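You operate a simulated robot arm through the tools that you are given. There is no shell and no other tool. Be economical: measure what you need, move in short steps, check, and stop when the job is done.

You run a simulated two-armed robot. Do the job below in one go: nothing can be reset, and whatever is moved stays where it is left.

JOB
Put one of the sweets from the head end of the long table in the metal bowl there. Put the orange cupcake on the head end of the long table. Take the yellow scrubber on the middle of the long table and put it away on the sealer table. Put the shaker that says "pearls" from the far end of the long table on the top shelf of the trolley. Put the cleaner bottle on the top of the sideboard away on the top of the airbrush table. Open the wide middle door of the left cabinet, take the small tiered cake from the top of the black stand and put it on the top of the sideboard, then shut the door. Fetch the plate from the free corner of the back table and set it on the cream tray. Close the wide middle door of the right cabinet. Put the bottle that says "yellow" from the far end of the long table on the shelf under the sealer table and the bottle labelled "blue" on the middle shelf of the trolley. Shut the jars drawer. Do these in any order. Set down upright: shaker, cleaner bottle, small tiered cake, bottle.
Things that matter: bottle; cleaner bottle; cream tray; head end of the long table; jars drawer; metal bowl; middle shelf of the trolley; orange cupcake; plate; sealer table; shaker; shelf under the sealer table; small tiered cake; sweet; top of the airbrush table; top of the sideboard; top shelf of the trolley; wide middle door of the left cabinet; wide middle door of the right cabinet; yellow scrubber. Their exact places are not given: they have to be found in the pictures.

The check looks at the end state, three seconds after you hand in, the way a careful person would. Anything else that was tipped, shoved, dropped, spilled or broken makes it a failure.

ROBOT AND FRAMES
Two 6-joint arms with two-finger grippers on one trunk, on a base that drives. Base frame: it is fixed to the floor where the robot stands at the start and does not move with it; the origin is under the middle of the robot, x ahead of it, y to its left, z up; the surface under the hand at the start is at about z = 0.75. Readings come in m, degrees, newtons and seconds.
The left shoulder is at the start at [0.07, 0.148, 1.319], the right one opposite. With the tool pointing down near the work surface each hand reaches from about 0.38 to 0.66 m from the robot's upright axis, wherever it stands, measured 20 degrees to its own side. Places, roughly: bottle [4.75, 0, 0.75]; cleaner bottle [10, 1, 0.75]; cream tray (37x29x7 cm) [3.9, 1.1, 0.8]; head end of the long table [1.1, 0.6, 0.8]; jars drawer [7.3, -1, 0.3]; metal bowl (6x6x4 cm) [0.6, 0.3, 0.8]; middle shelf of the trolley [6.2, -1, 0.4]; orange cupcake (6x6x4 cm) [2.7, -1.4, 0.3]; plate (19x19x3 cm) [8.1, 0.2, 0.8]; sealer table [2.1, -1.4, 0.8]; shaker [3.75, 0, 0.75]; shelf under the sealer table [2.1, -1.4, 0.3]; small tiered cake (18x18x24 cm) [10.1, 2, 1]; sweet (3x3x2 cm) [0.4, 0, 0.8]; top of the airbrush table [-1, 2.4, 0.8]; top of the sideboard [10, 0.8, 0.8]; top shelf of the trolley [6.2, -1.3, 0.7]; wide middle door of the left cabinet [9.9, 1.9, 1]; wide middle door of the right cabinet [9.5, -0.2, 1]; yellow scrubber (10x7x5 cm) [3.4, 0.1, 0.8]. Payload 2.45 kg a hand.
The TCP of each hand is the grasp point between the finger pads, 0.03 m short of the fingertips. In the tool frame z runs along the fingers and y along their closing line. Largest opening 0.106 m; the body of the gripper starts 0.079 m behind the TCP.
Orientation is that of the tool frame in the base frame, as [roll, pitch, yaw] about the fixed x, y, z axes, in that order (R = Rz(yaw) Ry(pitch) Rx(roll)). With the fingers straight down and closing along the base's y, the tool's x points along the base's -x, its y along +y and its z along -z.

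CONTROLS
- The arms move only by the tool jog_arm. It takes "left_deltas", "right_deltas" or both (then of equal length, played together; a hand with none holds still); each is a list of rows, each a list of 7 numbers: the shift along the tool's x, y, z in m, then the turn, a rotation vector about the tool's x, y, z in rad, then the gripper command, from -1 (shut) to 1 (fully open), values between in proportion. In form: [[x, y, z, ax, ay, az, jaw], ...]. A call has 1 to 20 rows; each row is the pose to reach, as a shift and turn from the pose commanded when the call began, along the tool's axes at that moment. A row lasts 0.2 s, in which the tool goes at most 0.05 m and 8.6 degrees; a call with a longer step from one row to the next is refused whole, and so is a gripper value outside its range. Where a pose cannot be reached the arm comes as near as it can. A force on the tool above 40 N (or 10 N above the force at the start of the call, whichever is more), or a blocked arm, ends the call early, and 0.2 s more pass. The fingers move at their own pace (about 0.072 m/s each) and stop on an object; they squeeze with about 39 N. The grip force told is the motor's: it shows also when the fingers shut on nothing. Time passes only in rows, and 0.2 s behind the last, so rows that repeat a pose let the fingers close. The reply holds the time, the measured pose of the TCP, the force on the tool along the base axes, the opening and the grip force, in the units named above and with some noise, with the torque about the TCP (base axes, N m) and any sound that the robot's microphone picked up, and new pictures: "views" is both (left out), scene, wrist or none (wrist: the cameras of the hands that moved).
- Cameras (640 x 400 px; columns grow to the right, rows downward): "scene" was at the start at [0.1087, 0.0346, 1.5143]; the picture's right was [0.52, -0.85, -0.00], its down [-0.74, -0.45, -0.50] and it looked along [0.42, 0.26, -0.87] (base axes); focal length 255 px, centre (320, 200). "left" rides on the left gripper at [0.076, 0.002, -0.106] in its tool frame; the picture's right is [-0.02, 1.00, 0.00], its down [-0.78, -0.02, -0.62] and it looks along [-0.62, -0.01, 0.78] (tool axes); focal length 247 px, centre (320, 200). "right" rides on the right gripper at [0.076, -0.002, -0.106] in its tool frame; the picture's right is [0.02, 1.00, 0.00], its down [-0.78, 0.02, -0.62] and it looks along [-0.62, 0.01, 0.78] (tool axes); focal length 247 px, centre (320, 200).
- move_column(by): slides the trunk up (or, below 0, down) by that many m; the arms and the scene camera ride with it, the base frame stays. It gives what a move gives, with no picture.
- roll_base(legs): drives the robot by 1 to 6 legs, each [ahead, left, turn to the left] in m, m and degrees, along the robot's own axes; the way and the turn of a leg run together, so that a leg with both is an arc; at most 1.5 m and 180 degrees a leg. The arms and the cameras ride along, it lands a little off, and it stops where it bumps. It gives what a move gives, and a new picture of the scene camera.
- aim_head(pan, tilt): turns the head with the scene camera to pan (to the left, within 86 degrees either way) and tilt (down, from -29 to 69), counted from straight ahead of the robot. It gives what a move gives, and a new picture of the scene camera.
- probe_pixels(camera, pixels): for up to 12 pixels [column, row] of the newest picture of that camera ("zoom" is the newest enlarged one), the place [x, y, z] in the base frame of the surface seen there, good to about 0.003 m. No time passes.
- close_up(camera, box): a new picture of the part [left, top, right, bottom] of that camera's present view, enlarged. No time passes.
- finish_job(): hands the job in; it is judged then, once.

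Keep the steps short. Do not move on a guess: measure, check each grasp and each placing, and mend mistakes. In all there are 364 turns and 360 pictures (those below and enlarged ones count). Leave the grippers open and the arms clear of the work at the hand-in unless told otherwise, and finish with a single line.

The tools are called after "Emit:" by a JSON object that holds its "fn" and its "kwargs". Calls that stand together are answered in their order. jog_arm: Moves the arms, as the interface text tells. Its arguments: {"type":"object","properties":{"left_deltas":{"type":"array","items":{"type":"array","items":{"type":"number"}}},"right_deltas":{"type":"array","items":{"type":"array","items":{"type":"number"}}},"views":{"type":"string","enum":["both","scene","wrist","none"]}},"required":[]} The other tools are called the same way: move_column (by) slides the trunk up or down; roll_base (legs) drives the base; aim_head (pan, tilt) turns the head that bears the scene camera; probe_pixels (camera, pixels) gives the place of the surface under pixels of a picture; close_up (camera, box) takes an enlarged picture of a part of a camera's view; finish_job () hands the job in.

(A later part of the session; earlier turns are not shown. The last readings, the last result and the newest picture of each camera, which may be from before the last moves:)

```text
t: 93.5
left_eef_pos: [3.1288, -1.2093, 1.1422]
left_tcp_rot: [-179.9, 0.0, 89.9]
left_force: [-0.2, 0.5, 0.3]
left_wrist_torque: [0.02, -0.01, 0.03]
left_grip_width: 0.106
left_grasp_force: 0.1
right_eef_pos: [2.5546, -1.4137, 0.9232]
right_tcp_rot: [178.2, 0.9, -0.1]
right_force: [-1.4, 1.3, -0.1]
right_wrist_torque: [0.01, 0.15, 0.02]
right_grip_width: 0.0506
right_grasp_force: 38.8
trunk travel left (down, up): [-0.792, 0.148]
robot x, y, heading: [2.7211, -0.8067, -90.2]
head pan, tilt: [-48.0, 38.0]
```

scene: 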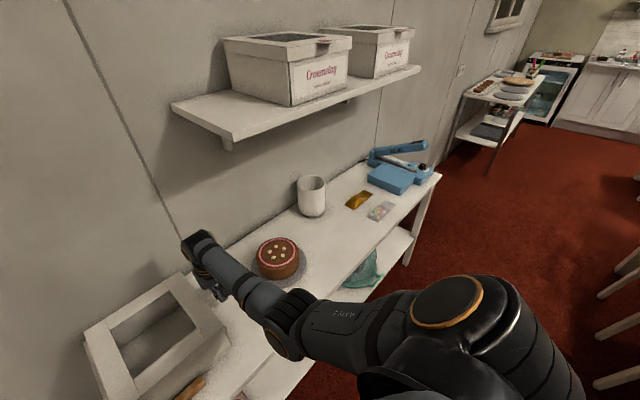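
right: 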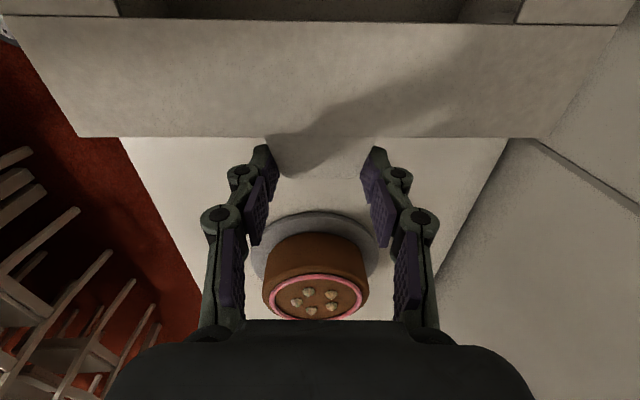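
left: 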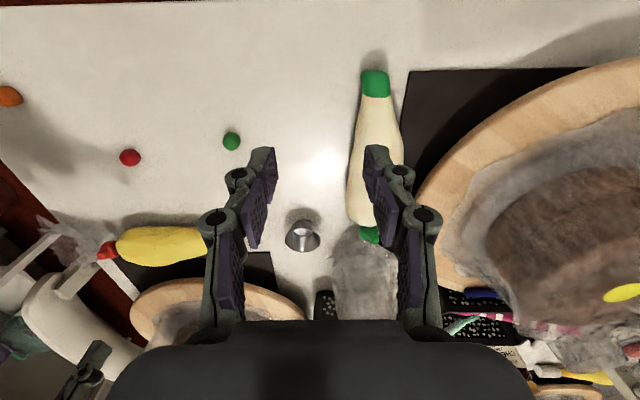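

I have the tab (50.6 mm), but lifting the lid through its arc needs more height. I'll release, raise the trunk 0.14 m, shift the base 0.13 m to the left and re-grip.

Emit:
{"fn": "jog_arm", "kwargs": {"right_deltas": [[0, 0, 0, 0, 0, 0, 0.5], [0, 0, 0, 0, 0, 0, 0.5], [0, 0, -0.04, 0, 0, 0, 0.5], [0, 0, -0.07, 0, 0, 0, 0.5]], "views": "none"}}

Emit:
{"fn": "move_column", "kwargs": {"by": 0.14}}

Emit:
{"fn": "roll_base", "kwargs": {"legs": [[0.015, 0.135, 0]]}}

```text
t: 94.5
left_eef_pos: [3.1298, -1.2103, 1.1433]
left_tcp_rot: [-179.9, 0.0, 90.0]
left_force: [-1.0, 0.5, -0.2]
left_wrist_torque: [0.01, 0.0, -0.04]
left_grip_width: 0.1059
left_grasp_force: 0.0
right_eef_pos: [2.5587, -1.4101, 0.997]
right_tcp_rot: [178.1, 1.0, -0.1]
right_force: [-0.1, 0.4, 0.1]
right_wrist_torque: [0.01, -0.02, -0.02]
right_grip_width: 0.0794
right_grasp_force: 0.0
trunk travel left (down, up): [-0.792, 0.148]
robot x, y, heading: [2.7194, -0.8036, -90.1]
head pan, tilt: [-48.0, 38.0]
```

```text
t: 96.2
left_eef_pos: [3.129, -1.2108, 1.282]
left_tcp_rot: [-179.9, 0.0, 89.9]
left_force: [0.4, -0.5, -0.1]
left_wrist_torque: [0.0, 0.0, -0.03]
left_grip_width: 0.1061
left_grasp_force: 0.1
right_eef_pos: [2.5575, -1.4102, 1.1365]
right_tcp_rot: [178.1, 1.0, -0.1]
right_force: [0.4, 0.1, -0.3]
right_wrist_torque: [0.02, 0.03, -0.02]
right_grip_width: 0.0795
right_grasp_force: 0.0
trunk travel left (down, up): [-0.932, 0.008]
robot x, y, heading: [2.718, -0.8065, -90.1]
head pan, tilt: [-48.0, 38.0]
```

```text
t: 97.5
left_eef_pos: [3.2604, -1.2269, 1.2846]
left_tcp_rot: [179.9, 0.0, 89.6]
left_force: [0.1, 0.2, 0.4]
left_wrist_torque: [-0.03, -0.03, 0.0]
left_grip_width: 0.1063
left_grasp_force: 0.0
right_eef_pos: [2.6869, -1.4247, 1.1344]
right_tcp_rot: [178.2, 0.8, -0.4]
right_force: [-0.9, 0.3, 0.0]
right_wrist_torque: [0.02, -0.03, 0.02]
right_grip_width: 0.0796
right_grasp_force: 0.1
trunk travel left (down, up): [-0.932, 0.008]
robot x, y, heading: [2.8506, -0.8204, -90.2]
head pan, tilt: [-48.0, 38.0]
```

scene: 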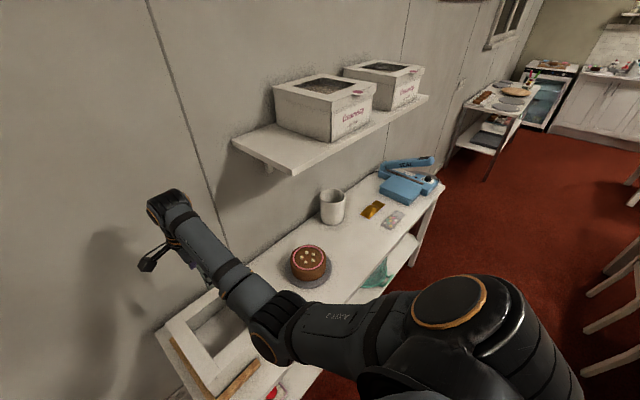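

Emit:
{"fn": "jog_arm", "kwargs": {"right_deltas": [[-0.035, -0.004, 0.02, 0, 0, 0, 0.5], [-0.07, -0.008, 0.05, 0, 0, 0, 0.5], [-0.1, -0.012, 0.08, 0, 0, 0, 0.5], [-0.13, -0.0137, 0.11, 0, 0, 0, 0.5], [-0.13, -0.0137, 0.15, 0, 0, 0, 0.5], [-0.13, -0.0137, 0.15, 0, 0, 0, 0.5]], "views": "wrist"}}

```text
t: 98.9
left_eef_pos: [3.2629, -1.2282, 1.2821]
left_tcp_rot: [-179.8, -0.1, 89.6]
left_force: [0.0, -0.3, -0.3]
left_wrist_torque: [0.04, -0.01, -0.04]
left_grip_width: 0.106
left_grasp_force: 0.0
right_eef_pos: [2.5586, -1.4119, 0.9874]
right_tcp_rot: [178.2, 0.8, -0.5]
right_force: [0.5, -0.6, 0.5]
right_wrist_torque: [0.0, 0.0, -0.01]
right_grip_width: 0.0796
right_grasp_force: 0.0
trunk travel left (down, up): [-0.932, 0.008]
robot x, y, heading: [2.8547, -0.819, -90.3]
head pan, tilt: [-48.0, 38.0]
```

right: 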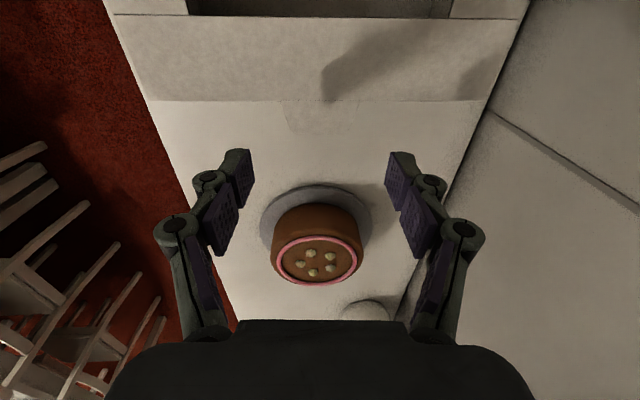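

The hand is aligned. I'll lower, pinch the tab and lift along the hinge arc to about 30°.

Emit:
{"fn": "jog_arm", "kwargs": {"right_deltas": [[0, 0, 0.035, 0, 0, 0, 0.5], [0, 0, 0.063, 0, 0, 0, 0.5], [0, 0, 0.063, 0, 0, 0, -0.2], [0, 0, 0.063, 0, 0, 0, -0.5], [0, 0, 0.063, 0, 0, 0, -0.5], [0.001, 0, 0.041, 0, 0, 0, -0.5], [0.004, 0, 0.019, 0, 0, 0, -0.5], [0.009, 0, -0.003, 0, 0, 0, -0.5], [0.015, 0, -0.024, 0, 0, 0, -0.5], [0.024, 0, -0.044, 0, 0, 0, -0.5], [0.034, 0, -0.064, 0, 0, 0, -0.5]], "views": "both"}}

```text
t: 101.3
left_eef_pos: [3.2631, -1.2277, 1.2842]
left_tcp_rot: [-180.0, 0.0, 89.7]
left_force: [0.0, -0.7, 0.4]
left_wrist_torque: [-0.01, -0.01, -0.01]
left_grip_width: 0.1059
left_grasp_force: 0.0
right_eef_pos: [2.5922, -1.412, 1.0506]
right_tcp_rot: [178.2, 1.0, -0.5]
right_force: [0.3, 0.2, -1.2]
right_wrist_torque: [-0.08, 0.18, -0.02]
right_grip_width: 0.0517
right_grasp_force: 38.8
trunk travel left (down, up): [-0.932, 0.008]
robot x, y, heading: [2.8514, -0.8183, -90.5]
head pan, tilt: [-48.0, 38.0]
```

scene: 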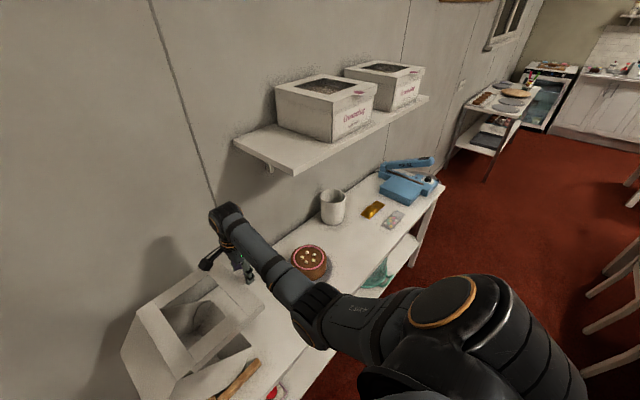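
right: 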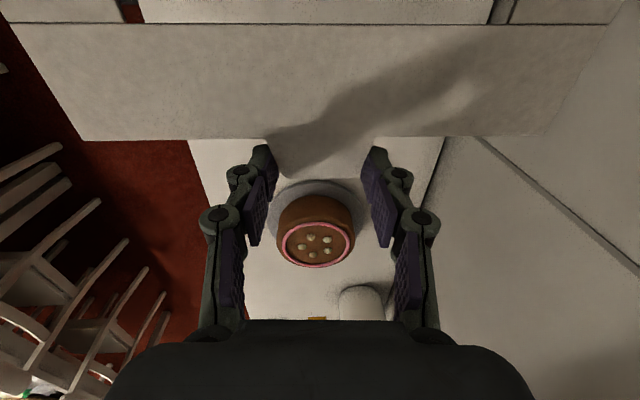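

The lid is lifting cleanly. I'll carry on along the arc to about 70°.

Emit:
{"fn": "jog_arm", "kwargs": {"right_deltas": [[0.012, 0, -0.019, 0, 0, 0, -0.5], [0.0254, 0, -0.036, 0, 0, 0, -0.5], [0.04, 0, -0.053, 0, 0, 0, -0.5], [0.057, 0, -0.0676, 0, 0, 0, -0.5], [0.074, 0, -0.081, 0, 0, 0, -0.5], [0.093, 0, -0.093, 0, 0, 0, -0.5], [0.113, 0, -0.103, 0, 0, 0, -0.5], [0.133, 0, -0.112, 0, 0, 0, -0.5]], "views": "both"}}

```text
t: 103.1
left_eef_pos: [3.2644, -1.2263, 1.2825]
left_tcp_rot: [-179.9, 0.0, 89.6]
left_force: [-0.2, -1.2, -0.4]
left_wrist_torque: [-0.01, 0.03, -0.01]
left_grip_width: 0.1059
left_grasp_force: 0.1
right_eef_pos: [2.7292, -1.4111, 1.1611]
right_tcp_rot: [178.1, 0.9, -0.3]
right_force: [0.0, 0.3, -1.9]
right_wrist_torque: [-0.02, 0.38, 0.0]
right_grip_width: 0.0515
right_grasp_force: 38.8
trunk travel left (down, up): [-0.932, 0.008]
robot x, y, heading: [2.852, -0.8218, -90.2]
head pan, tilt: [-48.0, 38.0]
```

scene: 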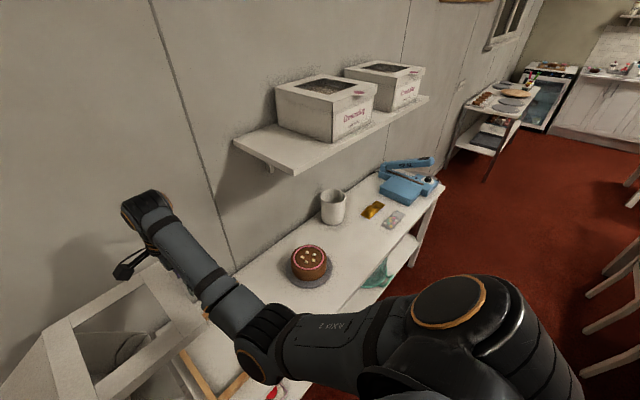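
right: 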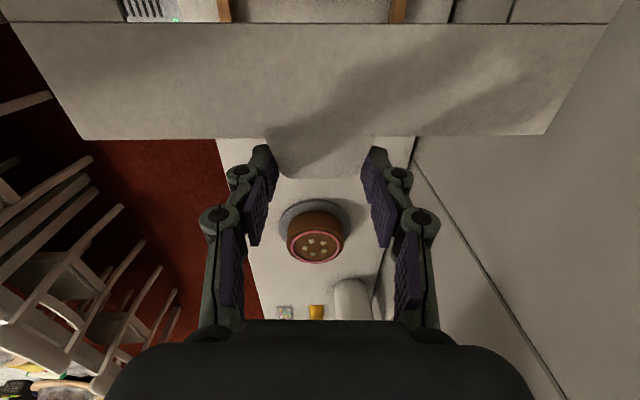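

The whole box appears to be hanging from the tab. I'll look closely before moving.

Emit:
{"fn": "aim_head", "kwargs": {"pan": -15, "tilt": 50}}

```text
t: 104.1
left_eef_pos: [3.2626, -1.2277, 1.2839]
left_tcp_rot: [-179.8, 0.0, 89.6]
left_force: [-0.8, -0.7, -0.7]
left_wrist_torque: [0.01, -0.02, -0.02]
left_grip_width: 0.1058
left_grasp_force: 0.0
right_eef_pos: [2.7278, -1.4121, 1.1598]
right_tcp_rot: [178.2, 0.8, -0.4]
right_force: [0.2, -0.4, -1.4]
right_wrist_torque: [-0.01, 0.32, -0.02]
right_grip_width: 0.0514
right_grasp_force: 38.5
trunk travel left (down, up): [-0.932, 0.008]
robot x, y, heading: [2.8524, -0.8171, -90.2]
head pan, tilt: [-15.0, 50.0]
```

scene: 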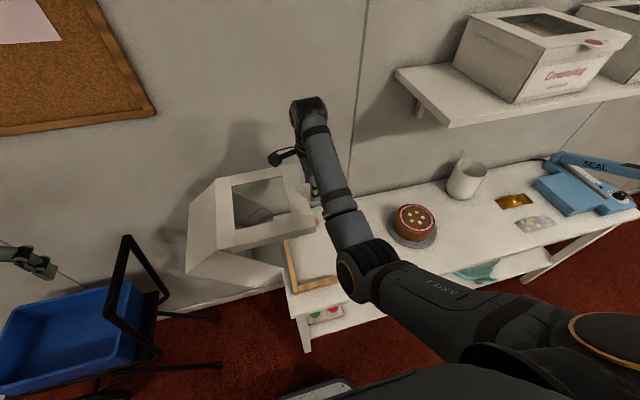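

The lid is held level by the pinch and the box body has swung open below it on a free hinge. I'll retrace the path to set it back in the frame, then open the lid another way.

Emit:
{"fn": "jog_arm", "kwargs": {"right_deltas": [[-0.02, 0, 0.009, 0, 0, 0, -0.5], [-0.04, 0, 0.019, 0, 0, 0, -0.5], [-0.059, 0, 0.031, 0, 0, 0, -0.5], [-0.076, 0, 0.044, 0, 0, 0, -0.5], [-0.093, 0, 0.059, 0, 0, 0, -0.5], [-0.108, 0, 0.076, 0, 0, 0, -0.5], [-0.121, 0, 0.093, 0, 0, 0, -0.5], [-0.133, 0, 0.112, 0, 0, 0, -0.5], [-0.143, 0, 0.132, 0, 0, 0, -0.5], [-0.152, 0, 0.152, 0, 0, 0, -0.5], [-0.158, 0, 0.173, 0, 0, 0, -0.5], [-0.163, 0, 0.195, 0, 0, 0, -0.5]], "views": "both"}}

```text
t: 106.7
left_eef_pos: [3.2615, -1.2274, 1.2826]
left_tcp_rot: [-179.9, 0.0, 89.6]
left_force: [0.8, -0.2, 0.1]
left_wrist_torque: [0.02, 0.01, -0.01]
left_grip_width: 0.1059
left_grasp_force: 0.1
right_eef_pos: [2.5593, -1.418, 0.9678]
right_tcp_rot: [178.3, 0.9, -0.4]
right_force: [-0.5, 0.1, 0.5]
right_wrist_torque: [-0.01, 0.02, 0.03]
right_grip_width: 0.0267
right_grasp_force: 0.0
trunk travel left (down, up): [-0.932, 0.008]
robot x, y, heading: [2.8564, -0.8234, -90.2]
head pan, tilt: [-15.0, 50.0]
```

scene: 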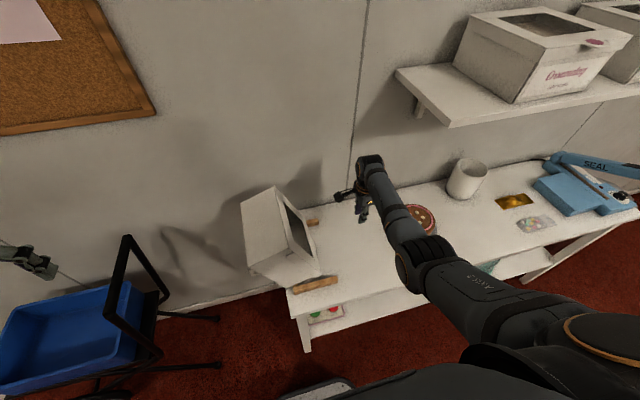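
right: 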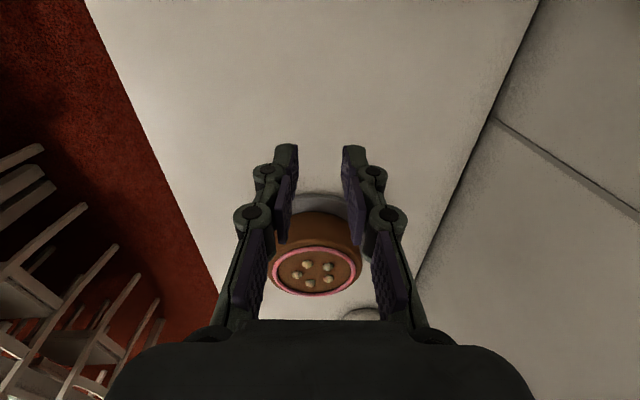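

The tab slipped out, and the box now stands tilted on its side at the table end. I'll look closely.

Emit:
{"fn": "close_up", "kwargs": {"camera": "scene", "box": [220, 160, 380, 340]}}

Emit:
{"fn": "probe_pixels", "kwargs": {"camera": "scene", "pixels": [[241, 205], [272, 190], [312, 250], [320, 272], [250, 268], [280, 290], [290, 240], [265, 230], [305, 225], [318, 283], [313, 222]]}}

```text
2.22 times, centred on (300, 250) of scene
```

zoom: 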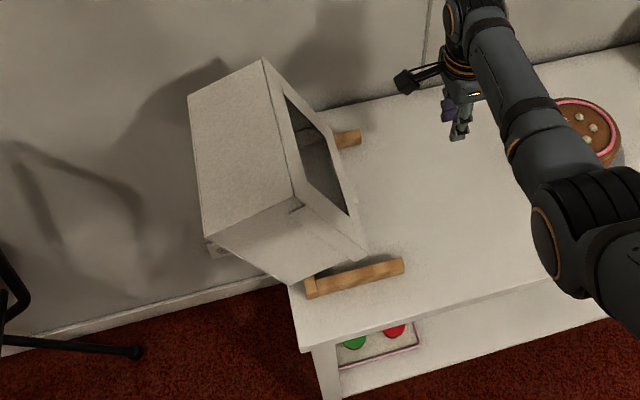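

```text
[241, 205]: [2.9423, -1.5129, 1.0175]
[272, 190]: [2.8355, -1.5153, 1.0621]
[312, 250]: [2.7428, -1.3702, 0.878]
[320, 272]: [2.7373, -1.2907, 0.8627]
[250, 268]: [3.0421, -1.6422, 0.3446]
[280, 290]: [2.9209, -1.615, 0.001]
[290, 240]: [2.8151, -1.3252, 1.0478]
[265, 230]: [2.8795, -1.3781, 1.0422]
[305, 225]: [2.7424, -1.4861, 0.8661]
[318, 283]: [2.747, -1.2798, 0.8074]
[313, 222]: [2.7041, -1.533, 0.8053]
```

The box has tipped about 64°, lid facing -x, hinge edge on top at (2.835, z 1.06). It rests at the frame's end bar. I can straddle the lid's near-side strip (one finger through the window, one outside), lift it and set it down level. First I'll raise the hand and shift the base 0.1 m to the left.

Emit:
{"fn": "jog_arm", "kwargs": {"right_deltas": [[0, 0, -0.04, 0, 0, 0, 0.5], [0, 0, -0.08, 0, 0, 0, 1], [0, 0, -0.12, 0, 0, 0, 1], [0, 0, -0.16, 0, 0, 0, 1]], "views": "none"}}

Emit:
{"fn": "roll_base", "kwargs": {"legs": [[0.0, 0.12, 0]]}}

```text
t: 107.7
left_eef_pos: [3.2637, -1.227, 1.2827]
left_tcp_rot: [-179.8, 0.0, 89.6]
left_force: [0.6, -0.1, 0.4]
left_wrist_torque: [0.0, -0.01, 0.01]
left_grip_width: 0.106
left_grasp_force: 0.1
right_eef_pos: [2.5658, -1.4111, 1.1307]
right_tcp_rot: [178.2, 1.0, -0.4]
right_force: [-0.3, -0.4, 0.2]
right_wrist_torque: [-0.02, 0.03, -0.01]
right_grip_width: 0.106
right_grasp_force: 0.1
trunk travel left (down, up): [-0.932, 0.008]
robot x, y, heading: [2.8571, -0.8222, -90.3]
head pan, tilt: [-15.0, 50.0]
```

```text
t: 108.9
left_eef_pos: [3.3793, -1.2287, 1.2851]
left_tcp_rot: [179.8, 0.0, 89.5]
left_force: [0.3, 0.9, 0.0]
left_wrist_torque: [0.03, -0.02, 0.0]
left_grip_width: 0.1059
left_grasp_force: 0.1
right_eef_pos: [2.6818, -1.4119, 1.1292]
right_tcp_rot: [178.2, 0.6, -0.5]
right_force: [-1.0, -0.1, 0.5]
right_wrist_torque: [0.02, -0.04, -0.02]
right_grip_width: 0.106
right_grasp_force: 0.0
trunk travel left (down, up): [-0.932, 0.008]
robot x, y, heading: [2.9715, -0.8198, -90.2]
head pan, tilt: [-15.0, 50.0]
```

scene: 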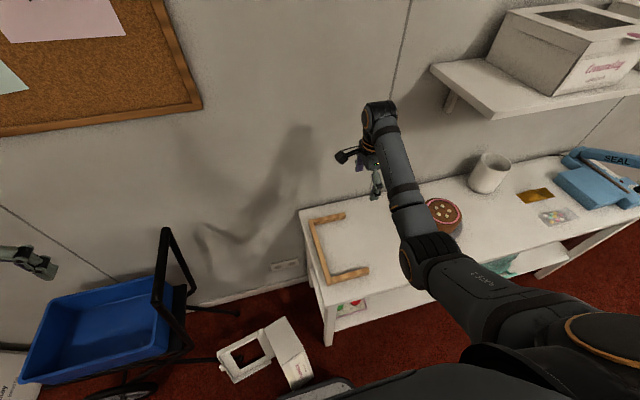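

The box has fallen off the table end onto the floor. I'll see how it lies.

Emit:
{"fn": "close_up", "kwargs": {"camera": "scene", "box": [180, 290, 360, 400]}}

Emit:
{"fn": "probe_pixels", "kwargs": {"camera": "zoom", "pixels": [[285, 110], [365, 90], [455, 260], [400, 330], [150, 260], [210, 330], [250, 220], [330, 200], [410, 200], [180, 265], [310, 150], [380, 250]]}}

```text
3.56 times, centred on (270, 345) of scene
```

zoom: 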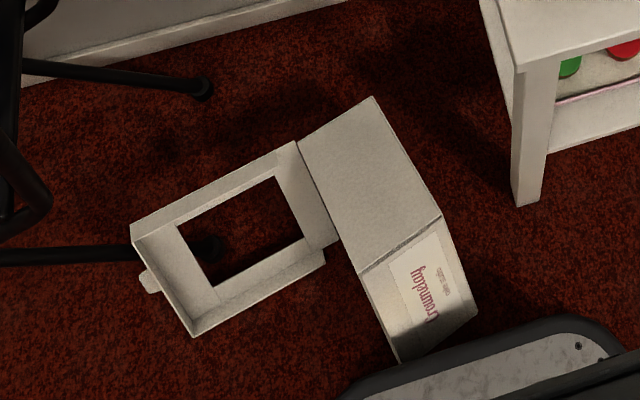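

```text
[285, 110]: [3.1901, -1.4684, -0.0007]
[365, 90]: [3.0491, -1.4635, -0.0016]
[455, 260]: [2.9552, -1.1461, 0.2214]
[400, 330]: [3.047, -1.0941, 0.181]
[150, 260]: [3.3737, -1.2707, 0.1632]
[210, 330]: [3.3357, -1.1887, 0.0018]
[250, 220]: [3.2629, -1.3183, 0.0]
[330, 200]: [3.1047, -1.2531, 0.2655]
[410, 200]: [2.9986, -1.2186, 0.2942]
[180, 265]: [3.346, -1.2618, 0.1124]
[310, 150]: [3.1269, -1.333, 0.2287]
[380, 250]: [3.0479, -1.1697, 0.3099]
```

The box lies open on the floor right in front of the base and may be leaning on it. I'll back up a little (this y was fine before), then look down.

Emit:
{"fn": "roll_base", "kwargs": {"legs": [[-0.07, 0, 0]]}}

Emit:
{"fn": "aim_head", "kwargs": {"pan": 10, "tilt": 64}}

Emit:
{"fn": "close_up", "kwargs": {"camera": "scene", "box": [180, 60, 460, 260]}}

```text
t: 109.9
left_eef_pos: [3.3838, -1.1724, 1.2806]
left_tcp_rot: [-179.9, -0.5, 89.5]
left_force: [-0.3, -1.5, -0.5]
left_wrist_torque: [0.11, 0.01, -0.01]
left_grip_width: 0.1058
left_grasp_force: 0.0
right_eef_pos: [2.6851, -1.353, 1.1238]
right_tcp_rot: [178.7, 1.0, -0.5]
right_force: [0.1, -1.0, -0.4]
right_wrist_torque: [0.11, 0.0, 0.02]
right_grip_width: 0.1058
right_grasp_force: 0.1
trunk travel left (down, up): [-0.932, 0.008]
robot x, y, heading: [2.9752, -0.756, -90.2]
head pan, tilt: [-15.0, 50.0]
```

scene: 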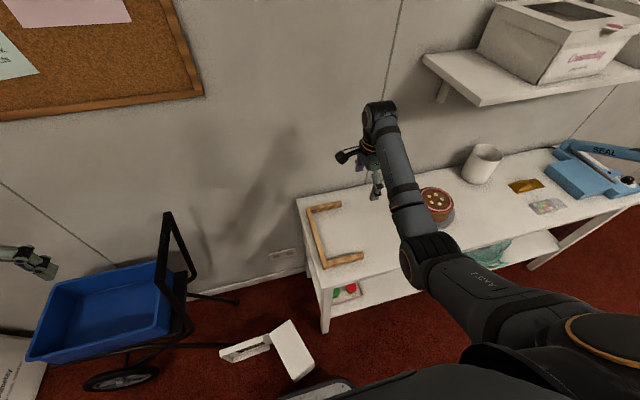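

```text
t: 110.8
left_eef_pos: [3.384, -1.1578, 1.2835]
left_tcp_rot: [-179.9, 0.0, 89.4]
left_force: [0.6, 0.2, 0.3]
left_wrist_torque: [-0.04, 0.03, 0.0]
left_grip_width: 0.106
left_grasp_force: 0.1
right_eef_pos: [2.6828, -1.3426, 1.1317]
right_tcp_rot: [178.1, 0.9, -0.5]
right_force: [-0.2, 0.6, 1.3]
right_wrist_torque: [-0.03, -0.05, 0.02]
right_grip_width: 0.106
right_grasp_force: 0.1
trunk travel left (down, up): [-0.932, 0.008]
robot x, y, heading: [2.9718, -0.7549, -90.4]
head pan, tilt: [10.0, 64.0]
```

scene: 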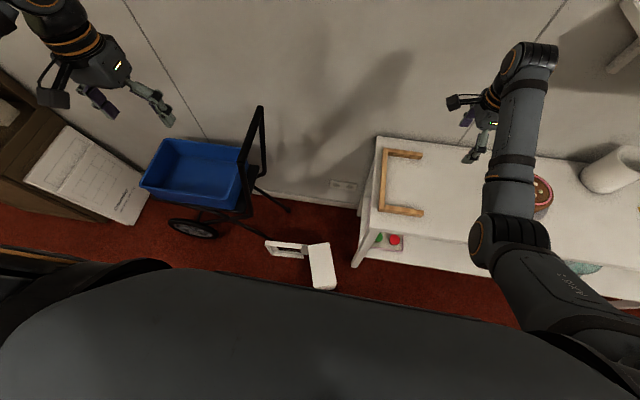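

```text
2.00 times, centred on (320, 160) of scene
```

zoom: 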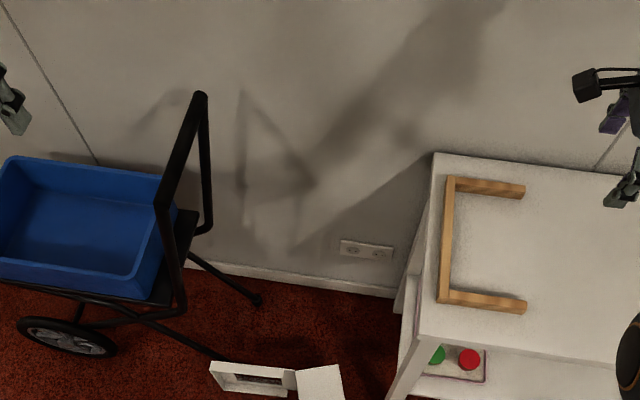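

Emit:
{"fn": "close_up", "kwargs": {"camera": "scene", "box": [250, 220, 370, 300]}}

Emit:
{"fn": "probe_pixels", "kwargs": {"camera": "scene", "pixels": [[268, 241], [302, 244], [270, 252], [303, 258], [309, 246], [328, 243], [336, 288], [316, 288], [318, 265], [285, 250]]}}

```text
5.00 times, centred on (310, 260) of scene
```

zoom: 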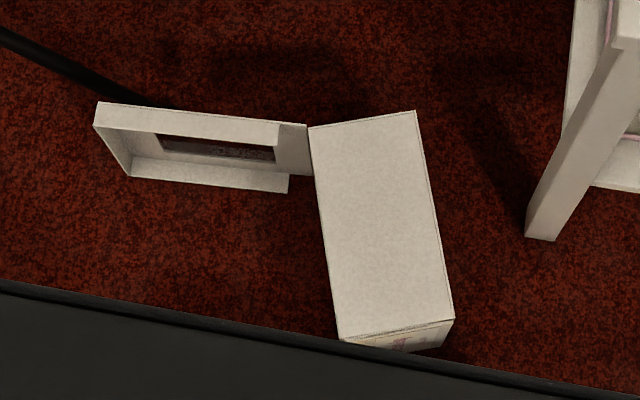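

```text
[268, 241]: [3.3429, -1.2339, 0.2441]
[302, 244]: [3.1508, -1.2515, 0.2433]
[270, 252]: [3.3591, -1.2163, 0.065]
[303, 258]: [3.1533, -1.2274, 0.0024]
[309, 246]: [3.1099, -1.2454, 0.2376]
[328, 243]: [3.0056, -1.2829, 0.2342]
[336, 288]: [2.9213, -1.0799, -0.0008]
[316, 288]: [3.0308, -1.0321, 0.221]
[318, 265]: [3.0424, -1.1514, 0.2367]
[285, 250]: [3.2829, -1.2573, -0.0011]
```

The box body now stands on a side wall: top z 0.237, opening facing +x, lid swung open. It can be tipped upright by pushing its top toward -x. The left hand can do that low down. First I'll retract the right hand so the trunk can go down.

Emit:
{"fn": "jog_arm", "kwargs": {"right_deltas": [[0, 0, 0.045, 0, 0, 0, 1], [0, 0, 0.09, 0, 0, 0, 0.5], [0, 0, 0.135, 0, 0, 0, 0], [0, -0.02, 0.175, 0, 0, 0, 0], [0, -0.06, 0.19, 0, 0, 0, 0], [0, -0.1, 0.19, 0, 0, 0, 0], [0, -0.14, 0.19, 0, 0, 0, 0], [0, -0.18, 0.19, 0, 0, 0, 0], [0, -0.2, 0.19, 0, 0, 0, 0]], "left_deltas": [[0, 0, 0, 0, 0, 0, 0.5], [0, 0, 0, 0, 0, 0, 0], [0, 0, 0, 0, 0, 0, -1], [0, 0, 0, 0, 0, 0, -1], [0, 0, 0, 0, 0, 0, -1], [0, 0, 0, 0, 0, 0, -1], [0, 0, 0, 0, 0, 0, -1], [0, 0, 0, 0, 0, 0, -1], [0, 0, 0, 0, 0, 0, -1]], "views": "wrist"}}

```text
t: 112.8
left_eef_pos: [3.3833, -1.1599, 1.2853]
left_tcp_rot: [-180.0, 0.1, 89.7]
left_force: [0.8, 0.7, 0.9]
left_wrist_torque: [-0.03, 0.0, 0.03]
left_grip_width: 0.0
left_grasp_force: 28.4
right_eef_pos: [2.6828, -1.1492, 0.9332]
right_tcp_rot: [178.1, 1.0, -0.6]
right_force: [-0.4, 0.4, 0.5]
right_wrist_torque: [0.0, -0.01, -0.02]
right_grip_width: 0.0529
right_grasp_force: 0.0
trunk travel left (down, up): [-0.932, 0.008]
robot x, y, heading: [2.9745, -0.7523, -90.3]
head pan, tilt: [10.0, 64.0]
```

right: 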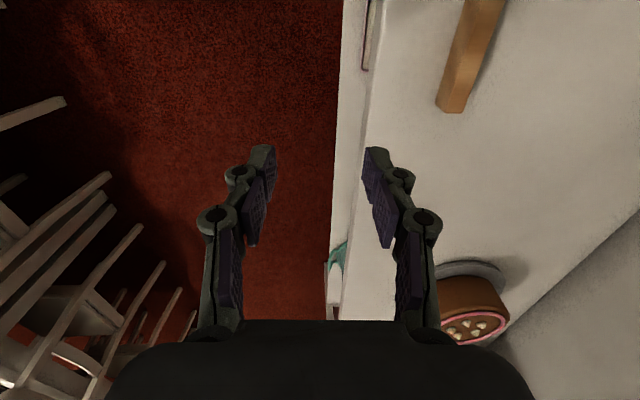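
left: 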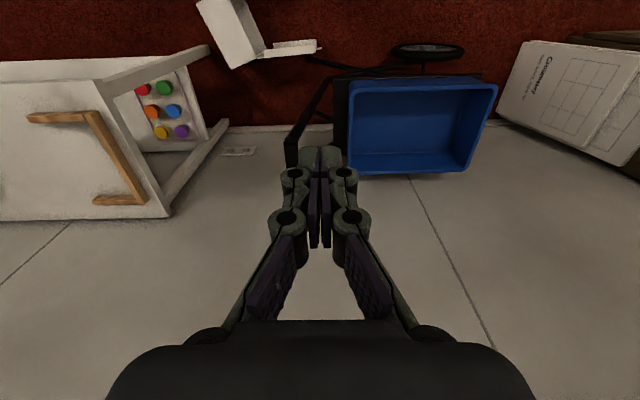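

The left camera also shows the cupcake tray on the sealer shelf. Before moving I'll check how far the chairs behind me are, and where the box stands relative to the base.

Emit:
{"fn": "probe_pixels", "kwargs": {"camera": "right", "pixels": [[40, 110], [90, 195], [120, 240], [30, 200], [160, 280], [20, 130]]}}

Emit:
{"fn": "probe_pixels", "kwargs": {"camera": "left", "pixels": [[248, 8], [262, 52], [225, 12], [240, 66], [318, 48], [270, 50], [172, 112], [152, 112], [165, 88], [425, 50], [320, 90], [290, 155]]}}

```text
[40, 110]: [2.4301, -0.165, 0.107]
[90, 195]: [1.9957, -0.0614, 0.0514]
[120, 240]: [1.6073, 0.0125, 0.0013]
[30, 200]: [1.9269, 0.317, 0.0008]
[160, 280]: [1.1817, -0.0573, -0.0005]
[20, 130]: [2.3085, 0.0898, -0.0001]
```

```text
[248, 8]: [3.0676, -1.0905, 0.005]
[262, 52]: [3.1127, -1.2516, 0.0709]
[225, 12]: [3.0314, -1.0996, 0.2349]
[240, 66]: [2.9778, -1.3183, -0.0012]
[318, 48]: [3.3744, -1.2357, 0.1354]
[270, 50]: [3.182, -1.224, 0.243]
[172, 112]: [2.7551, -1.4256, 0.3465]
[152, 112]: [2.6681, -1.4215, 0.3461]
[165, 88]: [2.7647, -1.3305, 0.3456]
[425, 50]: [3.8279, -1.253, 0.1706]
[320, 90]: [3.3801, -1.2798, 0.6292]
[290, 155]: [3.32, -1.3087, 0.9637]
```

There is room behind (chair backs at y≈-0.2). I'll back up 0.1 m, then go left so the right hand is on the +x side of the fallen box, and lower the trunk.

Emit:
{"fn": "roll_base", "kwargs": {"legs": [[-0.1, 0, 0], [0, 0.48, 0]]}}

Emit:
{"fn": "move_column", "kwargs": {"by": -0.6}}

Emit:
{"fn": "aim_head", "kwargs": {"pan": -25, "tilt": 55}}

```text
t: 116.4
left_eef_pos: [3.861, -1.0525, 1.2837]
left_tcp_rot: [-179.9, 0.0, 90.7]
left_force: [-1.0, 0.8, 0.1]
left_wrist_torque: [-0.03, -0.01, -0.02]
left_grip_width: 0.0002
left_grasp_force: 28.6
right_eef_pos: [3.1607, -1.055, 0.9334]
right_tcp_rot: [178.2, 0.8, 0.6]
right_force: [0.6, 0.2, -0.6]
right_wrist_torque: [0.01, 0.0, 0.01]
right_grip_width: 0.0531
right_grasp_force: 0.0
trunk travel left (down, up): [-0.932, 0.008]
robot x, y, heading: [3.4461, -0.6548, -89.4]
head pan, tilt: [10.0, 64.0]
```

scene: 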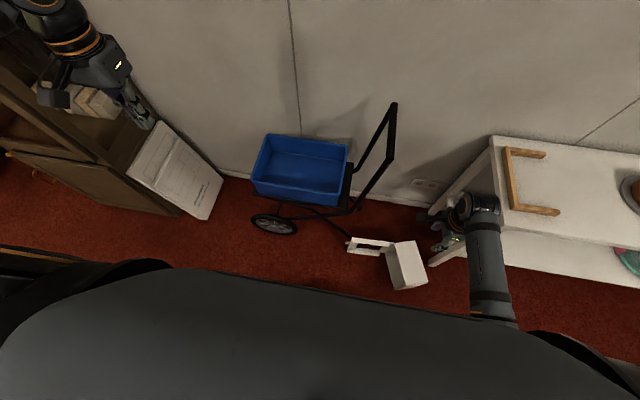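

```text
refused: -0.6 is not a number from -0.4 to 0.4
```

```text
t: 117.4
left_eef_pos: [3.8626, -1.0518, 1.2835]
left_tcp_rot: [-179.8, 0.0, 90.7]
left_force: [-0.2, 0.0, 0.3]
left_wrist_torque: [0.03, -0.05, -0.02]
left_grip_width: 0.0
left_grasp_force: 28.5
right_eef_pos: [3.1616, -1.055, 0.9335]
right_tcp_rot: [178.2, 0.9, 0.6]
right_force: [-0.1, 0.2, 0.2]
right_wrist_torque: [-0.02, 0.02, -0.01]
right_grip_width: 0.053
right_grasp_force: 0.1
trunk travel left (down, up): [-0.932, 0.008]
robot x, y, heading: [3.4478, -0.65, -89.3]
head pan, tilt: [-25.0, 55.0]
```

scene: 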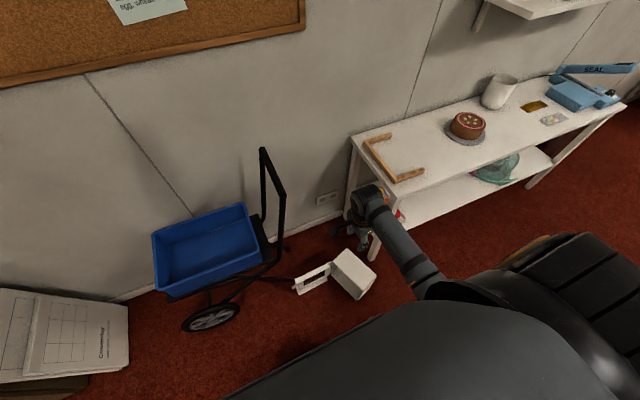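

Emit:
{"fn": "move_column", "kwargs": {"by": -0.4}}

Emit:
{"fn": "jog_arm", "kwargs": {"right_deltas": [[0, 0, 0, 0, 0, 0, -1], [0, 0, 0, 0, 0, 0, -1]], "views": "both"}}

```text
t: 121.2
left_eef_pos: [3.8611, -1.0513, 0.8834]
left_tcp_rot: [-179.9, 0.0, 90.7]
left_force: [-0.4, -0.7, -0.2]
left_wrist_torque: [0.01, 0.03, -0.03]
left_grip_width: 0.0
left_grasp_force: 28.7
right_eef_pos: [3.1618, -1.0553, 0.533]
right_tcp_rot: [178.2, 0.9, 0.6]
right_force: [-0.9, -0.2, -0.2]
right_wrist_torque: [0.01, -0.01, -0.02]
right_grip_width: 0.053
right_grasp_force: 0.1
trunk travel left (down, up): [-0.532, 0.408]
robot x, y, heading: [3.4485, -0.6514, -89.4]
head pan, tilt: [-25.0, 55.0]
```

```text
t: 121.8
left_eef_pos: [3.8623, -1.0539, 0.8848]
left_tcp_rot: [-179.9, -0.1, 90.7]
left_force: [0.7, -0.6, 0.5]
left_wrist_torque: [0.02, -0.01, -0.01]
left_grip_width: 0.0001
left_grasp_force: 29.2
right_eef_pos: [3.1631, -1.0547, 0.5321]
right_tcp_rot: [178.2, 0.9, 0.6]
right_force: [-0.1, 0.2, 0.3]
right_wrist_torque: [0.0, 0.01, -0.02]
right_grip_width: 0.0001
right_grasp_force: 23.5
trunk travel left (down, up): [-0.532, 0.408]
robot x, y, heading: [3.4487, -0.6522, -89.5]
head pan, tilt: [-25.0, 55.0]
```

scene: 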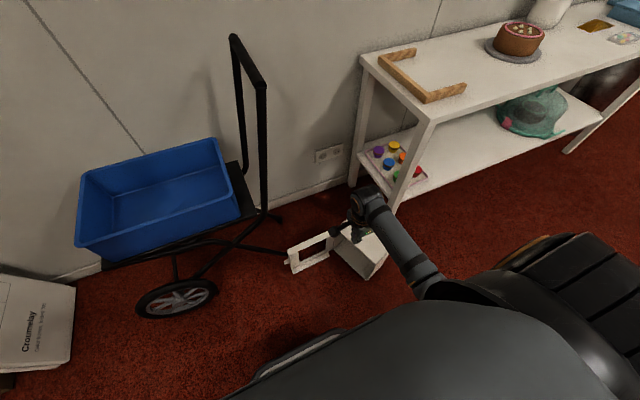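
right: 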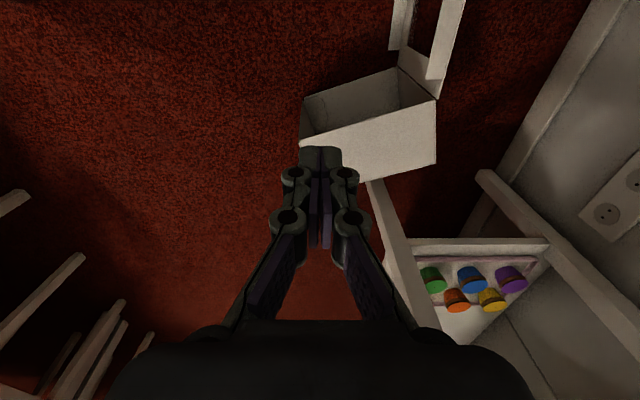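

Emit:
{"fn": "probe_pixels", "kwargs": {"camera": "right", "pixels": [[304, 140], [434, 98], [434, 165], [345, 178], [305, 97], [396, 68], [430, 78], [457, 292], [460, 305], [430, 278]]}}

```text
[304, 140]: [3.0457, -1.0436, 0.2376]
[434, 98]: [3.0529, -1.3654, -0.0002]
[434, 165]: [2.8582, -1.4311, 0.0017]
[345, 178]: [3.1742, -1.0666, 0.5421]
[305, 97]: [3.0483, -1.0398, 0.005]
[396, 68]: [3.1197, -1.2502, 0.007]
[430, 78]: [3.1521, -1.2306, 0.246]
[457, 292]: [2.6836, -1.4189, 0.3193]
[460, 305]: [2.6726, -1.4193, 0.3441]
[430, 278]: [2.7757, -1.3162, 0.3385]
```

I see a good way. The lid stands upright on its edge (top lip z 0.244). If I pinch its top lip and swing it up, the box body rolls upright with its lid open, as it was. I'll lower the trunk and bring the hand over the lid at (3.25, -1.243).

Emit:
{"fn": "move_column", "kwargs": {"by": -0.2}}

Emit:
{"fn": "jog_arm", "kwargs": {"right_deltas": [[0.02, 0.035, 0, 0, 0, 0, 0], [0.04, 0.07, 0, 0, 0, 0, 0.5], [0.06, 0.11, 0, 0, 0, 0, 0.5], [0.075, 0.15, 0, 0, 0, 0, 0.5], [0.087, 0.188, 0, 0, 0, 0, 0.5]], "views": "both"}}

```text
t: 124.0
left_eef_pos: [3.8622, -1.0536, 0.6835]
left_tcp_rot: [-179.9, 0.0, 90.7]
left_force: [-0.2, 0.1, -0.2]
left_wrist_torque: [0.03, -0.01, -0.01]
left_grip_width: 0.0
left_grasp_force: 28.7
right_eef_pos: [3.1617, -1.0557, 0.3328]
right_tcp_rot: [178.2, 1.0, 0.7]
right_force: [0.2, 1.0, 0.3]
right_wrist_torque: [-0.03, 0.02, 0.03]
right_grip_width: 0.0002
right_grasp_force: 28.5
trunk travel left (down, up): [-0.332, 0.608]
robot x, y, heading: [3.4437, -0.6537, -89.3]
head pan, tilt: [-25.0, 55.0]
```

```text
t: 125.2
left_eef_pos: [3.8629, -1.0529, 0.6827]
left_tcp_rot: [-179.8, 0.1, 90.8]
left_force: [0.0, -0.7, -0.1]
left_wrist_torque: [0.0, 0.01, -0.01]
left_grip_width: 0.0002
left_grasp_force: 28.9
right_eef_pos: [3.2481, -1.2413, 0.3348]
right_tcp_rot: [178.4, 1.0, 0.6]
right_force: [1.0, 0.4, -0.2]
right_wrist_torque: [-0.03, 0.01, 0.0]
right_grip_width: 0.0794
right_grasp_force: 0.3
trunk travel left (down, up): [-0.332, 0.608]
robot x, y, heading: [3.4433, -0.6515, -89.3]
head pan, tilt: [-25.0, 55.0]
```

scene: 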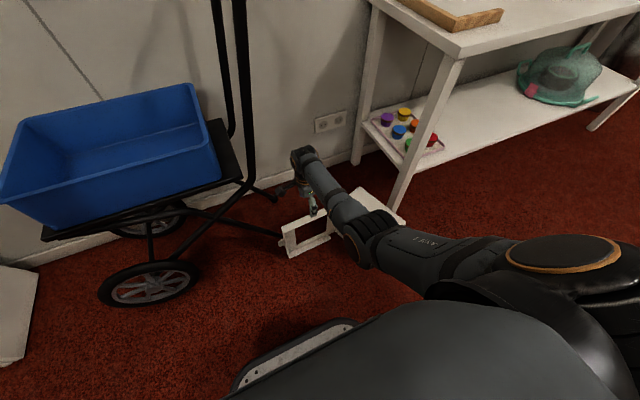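
right: 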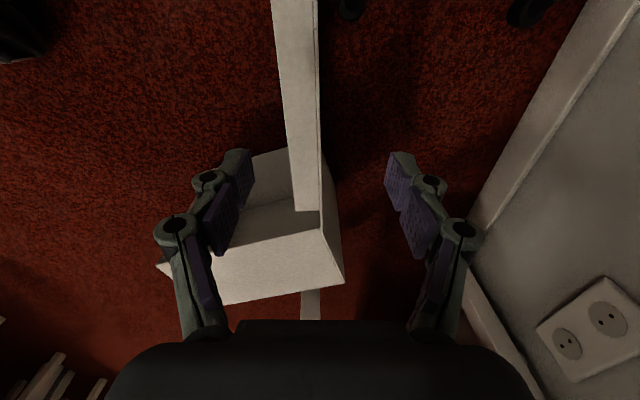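

The lid's lip is between the fingers. I'll lower, pinch it and lift slowly. Gravity should swing the heavier body down, which is the way I want.

Emit:
{"fn": "jog_arm", "kwargs": {"right_deltas": [[0, 0, 0.045, 0, 0, 0, 0.5], [0, 0, 0.085, 0, 0, 0, 0.5], [0, 0, 0.085, 0, 0, 0, -0.2], [0, 0, 0.085, 0, 0, 0, -0.8], [0, 0, 0.085, 0, 0, 0, -0.8], [0, 0, 0.085, 0, 0, 0, -0.8], [0, 0, 0.06, 0, 0, 0, -0.8], [0, 0, 0.03, 0, 0, 0, -0.8], [0, 0, 0.0, 0, 0, 0, -0.8], [0, 0, -0.03, 0, 0, 0, -0.8]], "views": "both"}}

```text
t: 127.4
left_eef_pos: [3.8621, -1.0527, 0.683]
left_tcp_rot: [-179.8, 0.0, 90.7]
left_force: [0.0, -0.2, -0.9]
left_wrist_torque: [0.0, 0.03, 0.03]
left_grip_width: 0.0004
left_grasp_force: 27.9
right_eef_pos: [3.2528, -1.2399, 0.3699]
right_tcp_rot: [178.3, 0.9, 0.7]
right_force: [0.6, -0.2, -1.4]
right_wrist_torque: [-0.11, -0.3, -0.01]
right_grip_width: 0.0278
right_grasp_force: 39.4
right hand out of reach, approached as far as the arm can: row 2, 3, 4, 5, 6, 7
trunk travel left (down, up): [-0.332, 0.608]
robot x, y, heading: [3.4471, -0.6523, -89.3]
head pan, tilt: [-25.0, 55.0]
```

scene: 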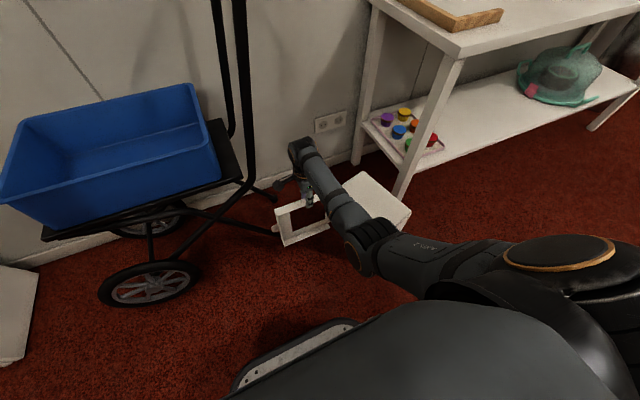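
right: 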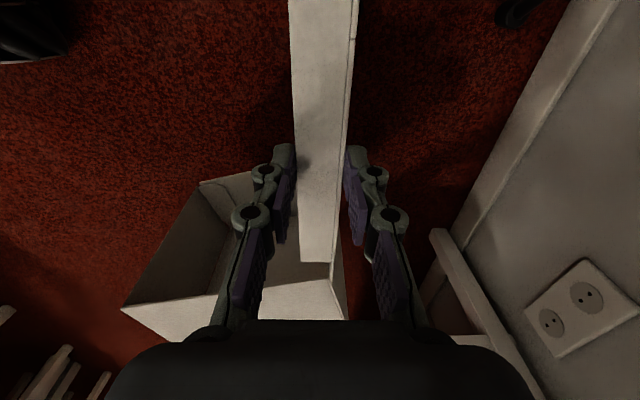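

The box hangs from the pinch with its orientation held. I'll raise the trunk, then see how far the hand can tilt so the body comes bottom-down.

Emit:
{"fn": "move_column", "kwargs": {"by": 0.4}}

Emit:
{"fn": "jog_arm", "kwargs": {"right_deltas": [[0, 0, 0, 0, 0.12, 0, -0.8], [0, 0, 0, 0, 0.24, 0, -0.8], [0, 0, 0, 0, 0.36, 0, -0.8], [0, 0, 0, 0, 0.48, 0, -0.8], [0, 0, 0, 0, 0.6, 0, -0.8], [0, 0, 0, 0, 0.72, 0, -0.8]], "views": "both"}}

```text
t: 131.2
left_eef_pos: [3.8621, -1.0535, 1.0823]
left_tcp_rot: [-179.9, -0.1, 90.7]
left_force: [0.3, -0.2, 0.0]
left_wrist_torque: [0.04, -0.01, 0.0]
left_grip_width: 0.0003
left_grasp_force: 28.4
right_eef_pos: [3.253, -1.2391, 0.7685]
right_tcp_rot: [178.2, 0.9, 0.6]
right_force: [-0.2, 0.0, -1.3]
right_wrist_torque: [-0.07, -0.26, 0.0]
right_grip_width: 0.0279
right_grasp_force: 39.0
trunk travel left (down, up): [-0.732, 0.208]
robot x, y, heading: [3.445, -0.656, -89.1]
head pan, tilt: [-25.0, 55.0]
```

```text
t: 132.6
left_eef_pos: [3.862, -1.0528, 1.0845]
left_tcp_rot: [-180.0, 0.0, 90.7]
left_force: [-0.3, 0.1, 0.3]
left_wrist_torque: [-0.03, 0.0, 0.02]
left_grip_width: 0.0001
left_grasp_force: 28.6
right_eef_pos: [3.2538, -1.2394, 0.7672]
right_tcp_rot: [177.6, -40.5, 2.2]
right_force: [0.0, 0.7, -0.4]
right_wrist_torque: [0.05, -0.1, -0.02]
right_grip_width: 0.0277
right_grasp_force: 38.8
trunk travel left (down, up): [-0.732, 0.208]
robot x, y, heading: [3.4504, -0.6506, -89.4]
head pan, tilt: [-25.0, 55.0]
```

scene: 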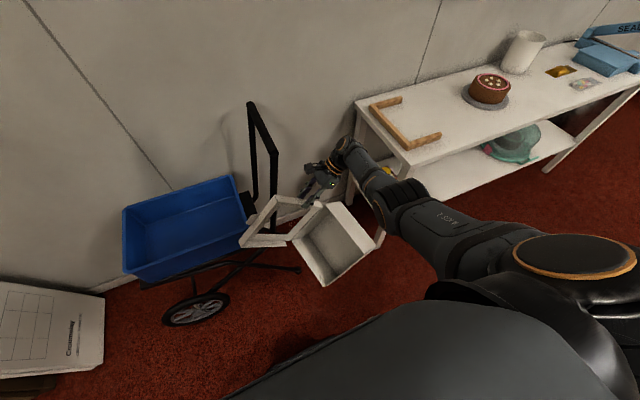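
right: 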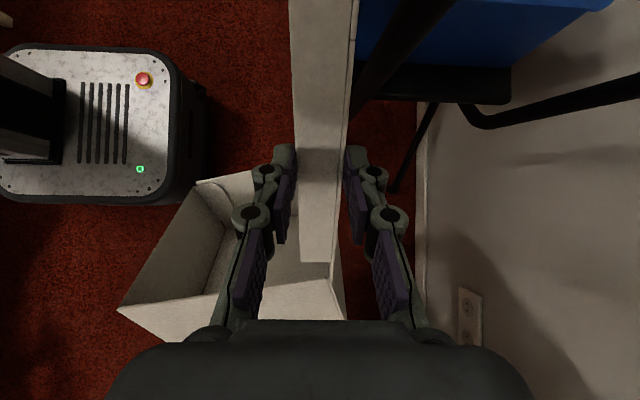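

The tilt works and the box follows. I'll tilt a further 45°.

Emit:
{"fn": "jog_arm", "kwargs": {"right_deltas": [[0, 0, 0, 0, 0.13, 0, -0.8], [0, 0, 0, 0, 0.26, 0, -0.8], [0, 0, 0, 0, 0.39, 0, -0.8], [0, 0, 0, 0, 0.52, 0, -0.8], [0, 0, 0, 0, 0.65, 0, -0.8], [0, 0, 0, 0, 0.78, 0, -0.8], [0, 0, 0, 0, 0.82, 0, -0.8]], "views": "both"}}

```text
t: 134.2
left_eef_pos: [3.8621, -1.0525, 1.0843]
left_tcp_rot: [-179.9, 0.1, 90.7]
left_force: [-0.6, 0.4, 0.6]
left_wrist_torque: [-0.01, 0.02, 0.01]
left_grip_width: 0.0001
left_grasp_force: 28.4
right_eef_pos: [3.2543, -1.1706, 0.8627]
right_tcp_rot: [158.5, -85.0, 22.1]
right_force: [-0.8, 0.1, -1.5]
right_wrist_torque: [-0.07, 0.23, 0.04]
right_grip_width: 0.0278
right_grasp_force: 38.8
right hand out of reach, approached as far as the arm can: row 1, 2, 3, 4, 5, 6, 7
trunk travel left (down, up): [-0.732, 0.208]
robot x, y, heading: [3.4437, -0.653, -89.2]
head pan, tilt: [-25.0, 55.0]
```

scene: 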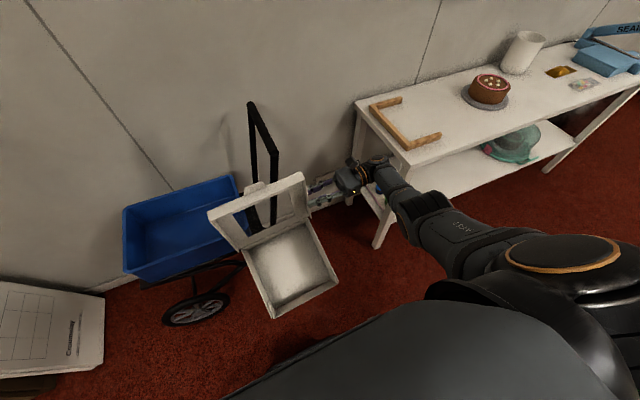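
right: 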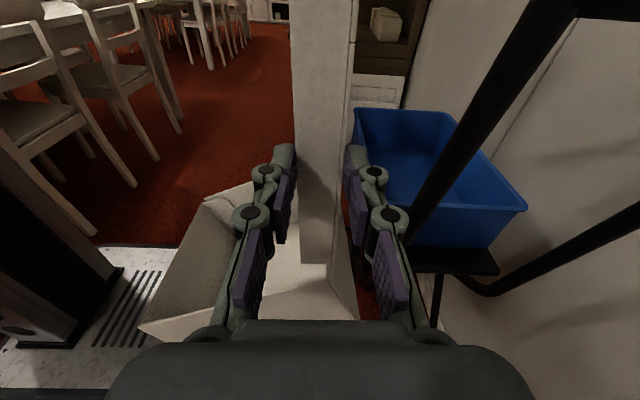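

The box now hangs upright with its lid open and the hand pointing along +x. I'll set it on the free part of the table west of the frame, then re-grip a wall for exact placing. First up, and reach a bit further out.

Emit:
{"fn": "move_column", "kwargs": {"by": 0.2}}

Emit:
{"fn": "jog_arm", "kwargs": {"right_deltas": [[0, 0.025, 0, 0, 0, 0, -0.8], [0, 0.05, 0, 0, 0, 0, -0.8], [0, 0.075, 0, 0, 0, 0, -0.8]], "views": "none"}}

```text
t: 136.4
left_eef_pos: [3.8631, -1.0529, 1.2838]
left_tcp_rot: [-179.8, -0.1, 90.7]
left_force: [0.6, 0.9, 0.0]
left_wrist_torque: [-0.03, 0.02, 0.02]
left_grip_width: 0.0001
left_grasp_force: 29.0
right_eef_pos: [3.253, -1.1715, 1.0609]
right_tcp_rot: [159.6, -84.9, 21.0]
right_force: [-0.6, 0.7, -2.1]
right_wrist_torque: [-0.06, 0.19, 0.01]
right_grip_width: 0.0277
right_grasp_force: 39.5
trunk travel left (down, up): [-0.932, 0.008]
robot x, y, heading: [3.4445, -0.6531, -89.4]
head pan, tilt: [-25.0, 55.0]
```

```text
t: 137.2
left_eef_pos: [3.8624, -1.0531, 1.2831]
left_tcp_rot: [-179.9, -0.1, 90.7]
left_force: [-0.4, -0.7, 0.6]
left_wrist_torque: [-0.01, 0.01, 0.0]
left_grip_width: 0.0
left_grasp_force: 28.8
right_eef_pos: [3.2652, -1.1906, 1.076]
right_tcp_rot: [159.8, -84.9, 20.7]
right_force: [0.2, 0.1, -0.9]
right_wrist_torque: [-0.06, 0.2, -0.02]
right_grip_width: 0.0278
right_grasp_force: 39.3
right hand out of reach, approached as far as the arm can: row 1, 2, 3
trunk travel left (down, up): [-0.932, 0.008]
robot x, y, heading: [3.4467, -0.6566, -89.7]
head pan, tilt: [-25.0, 55.0]
```

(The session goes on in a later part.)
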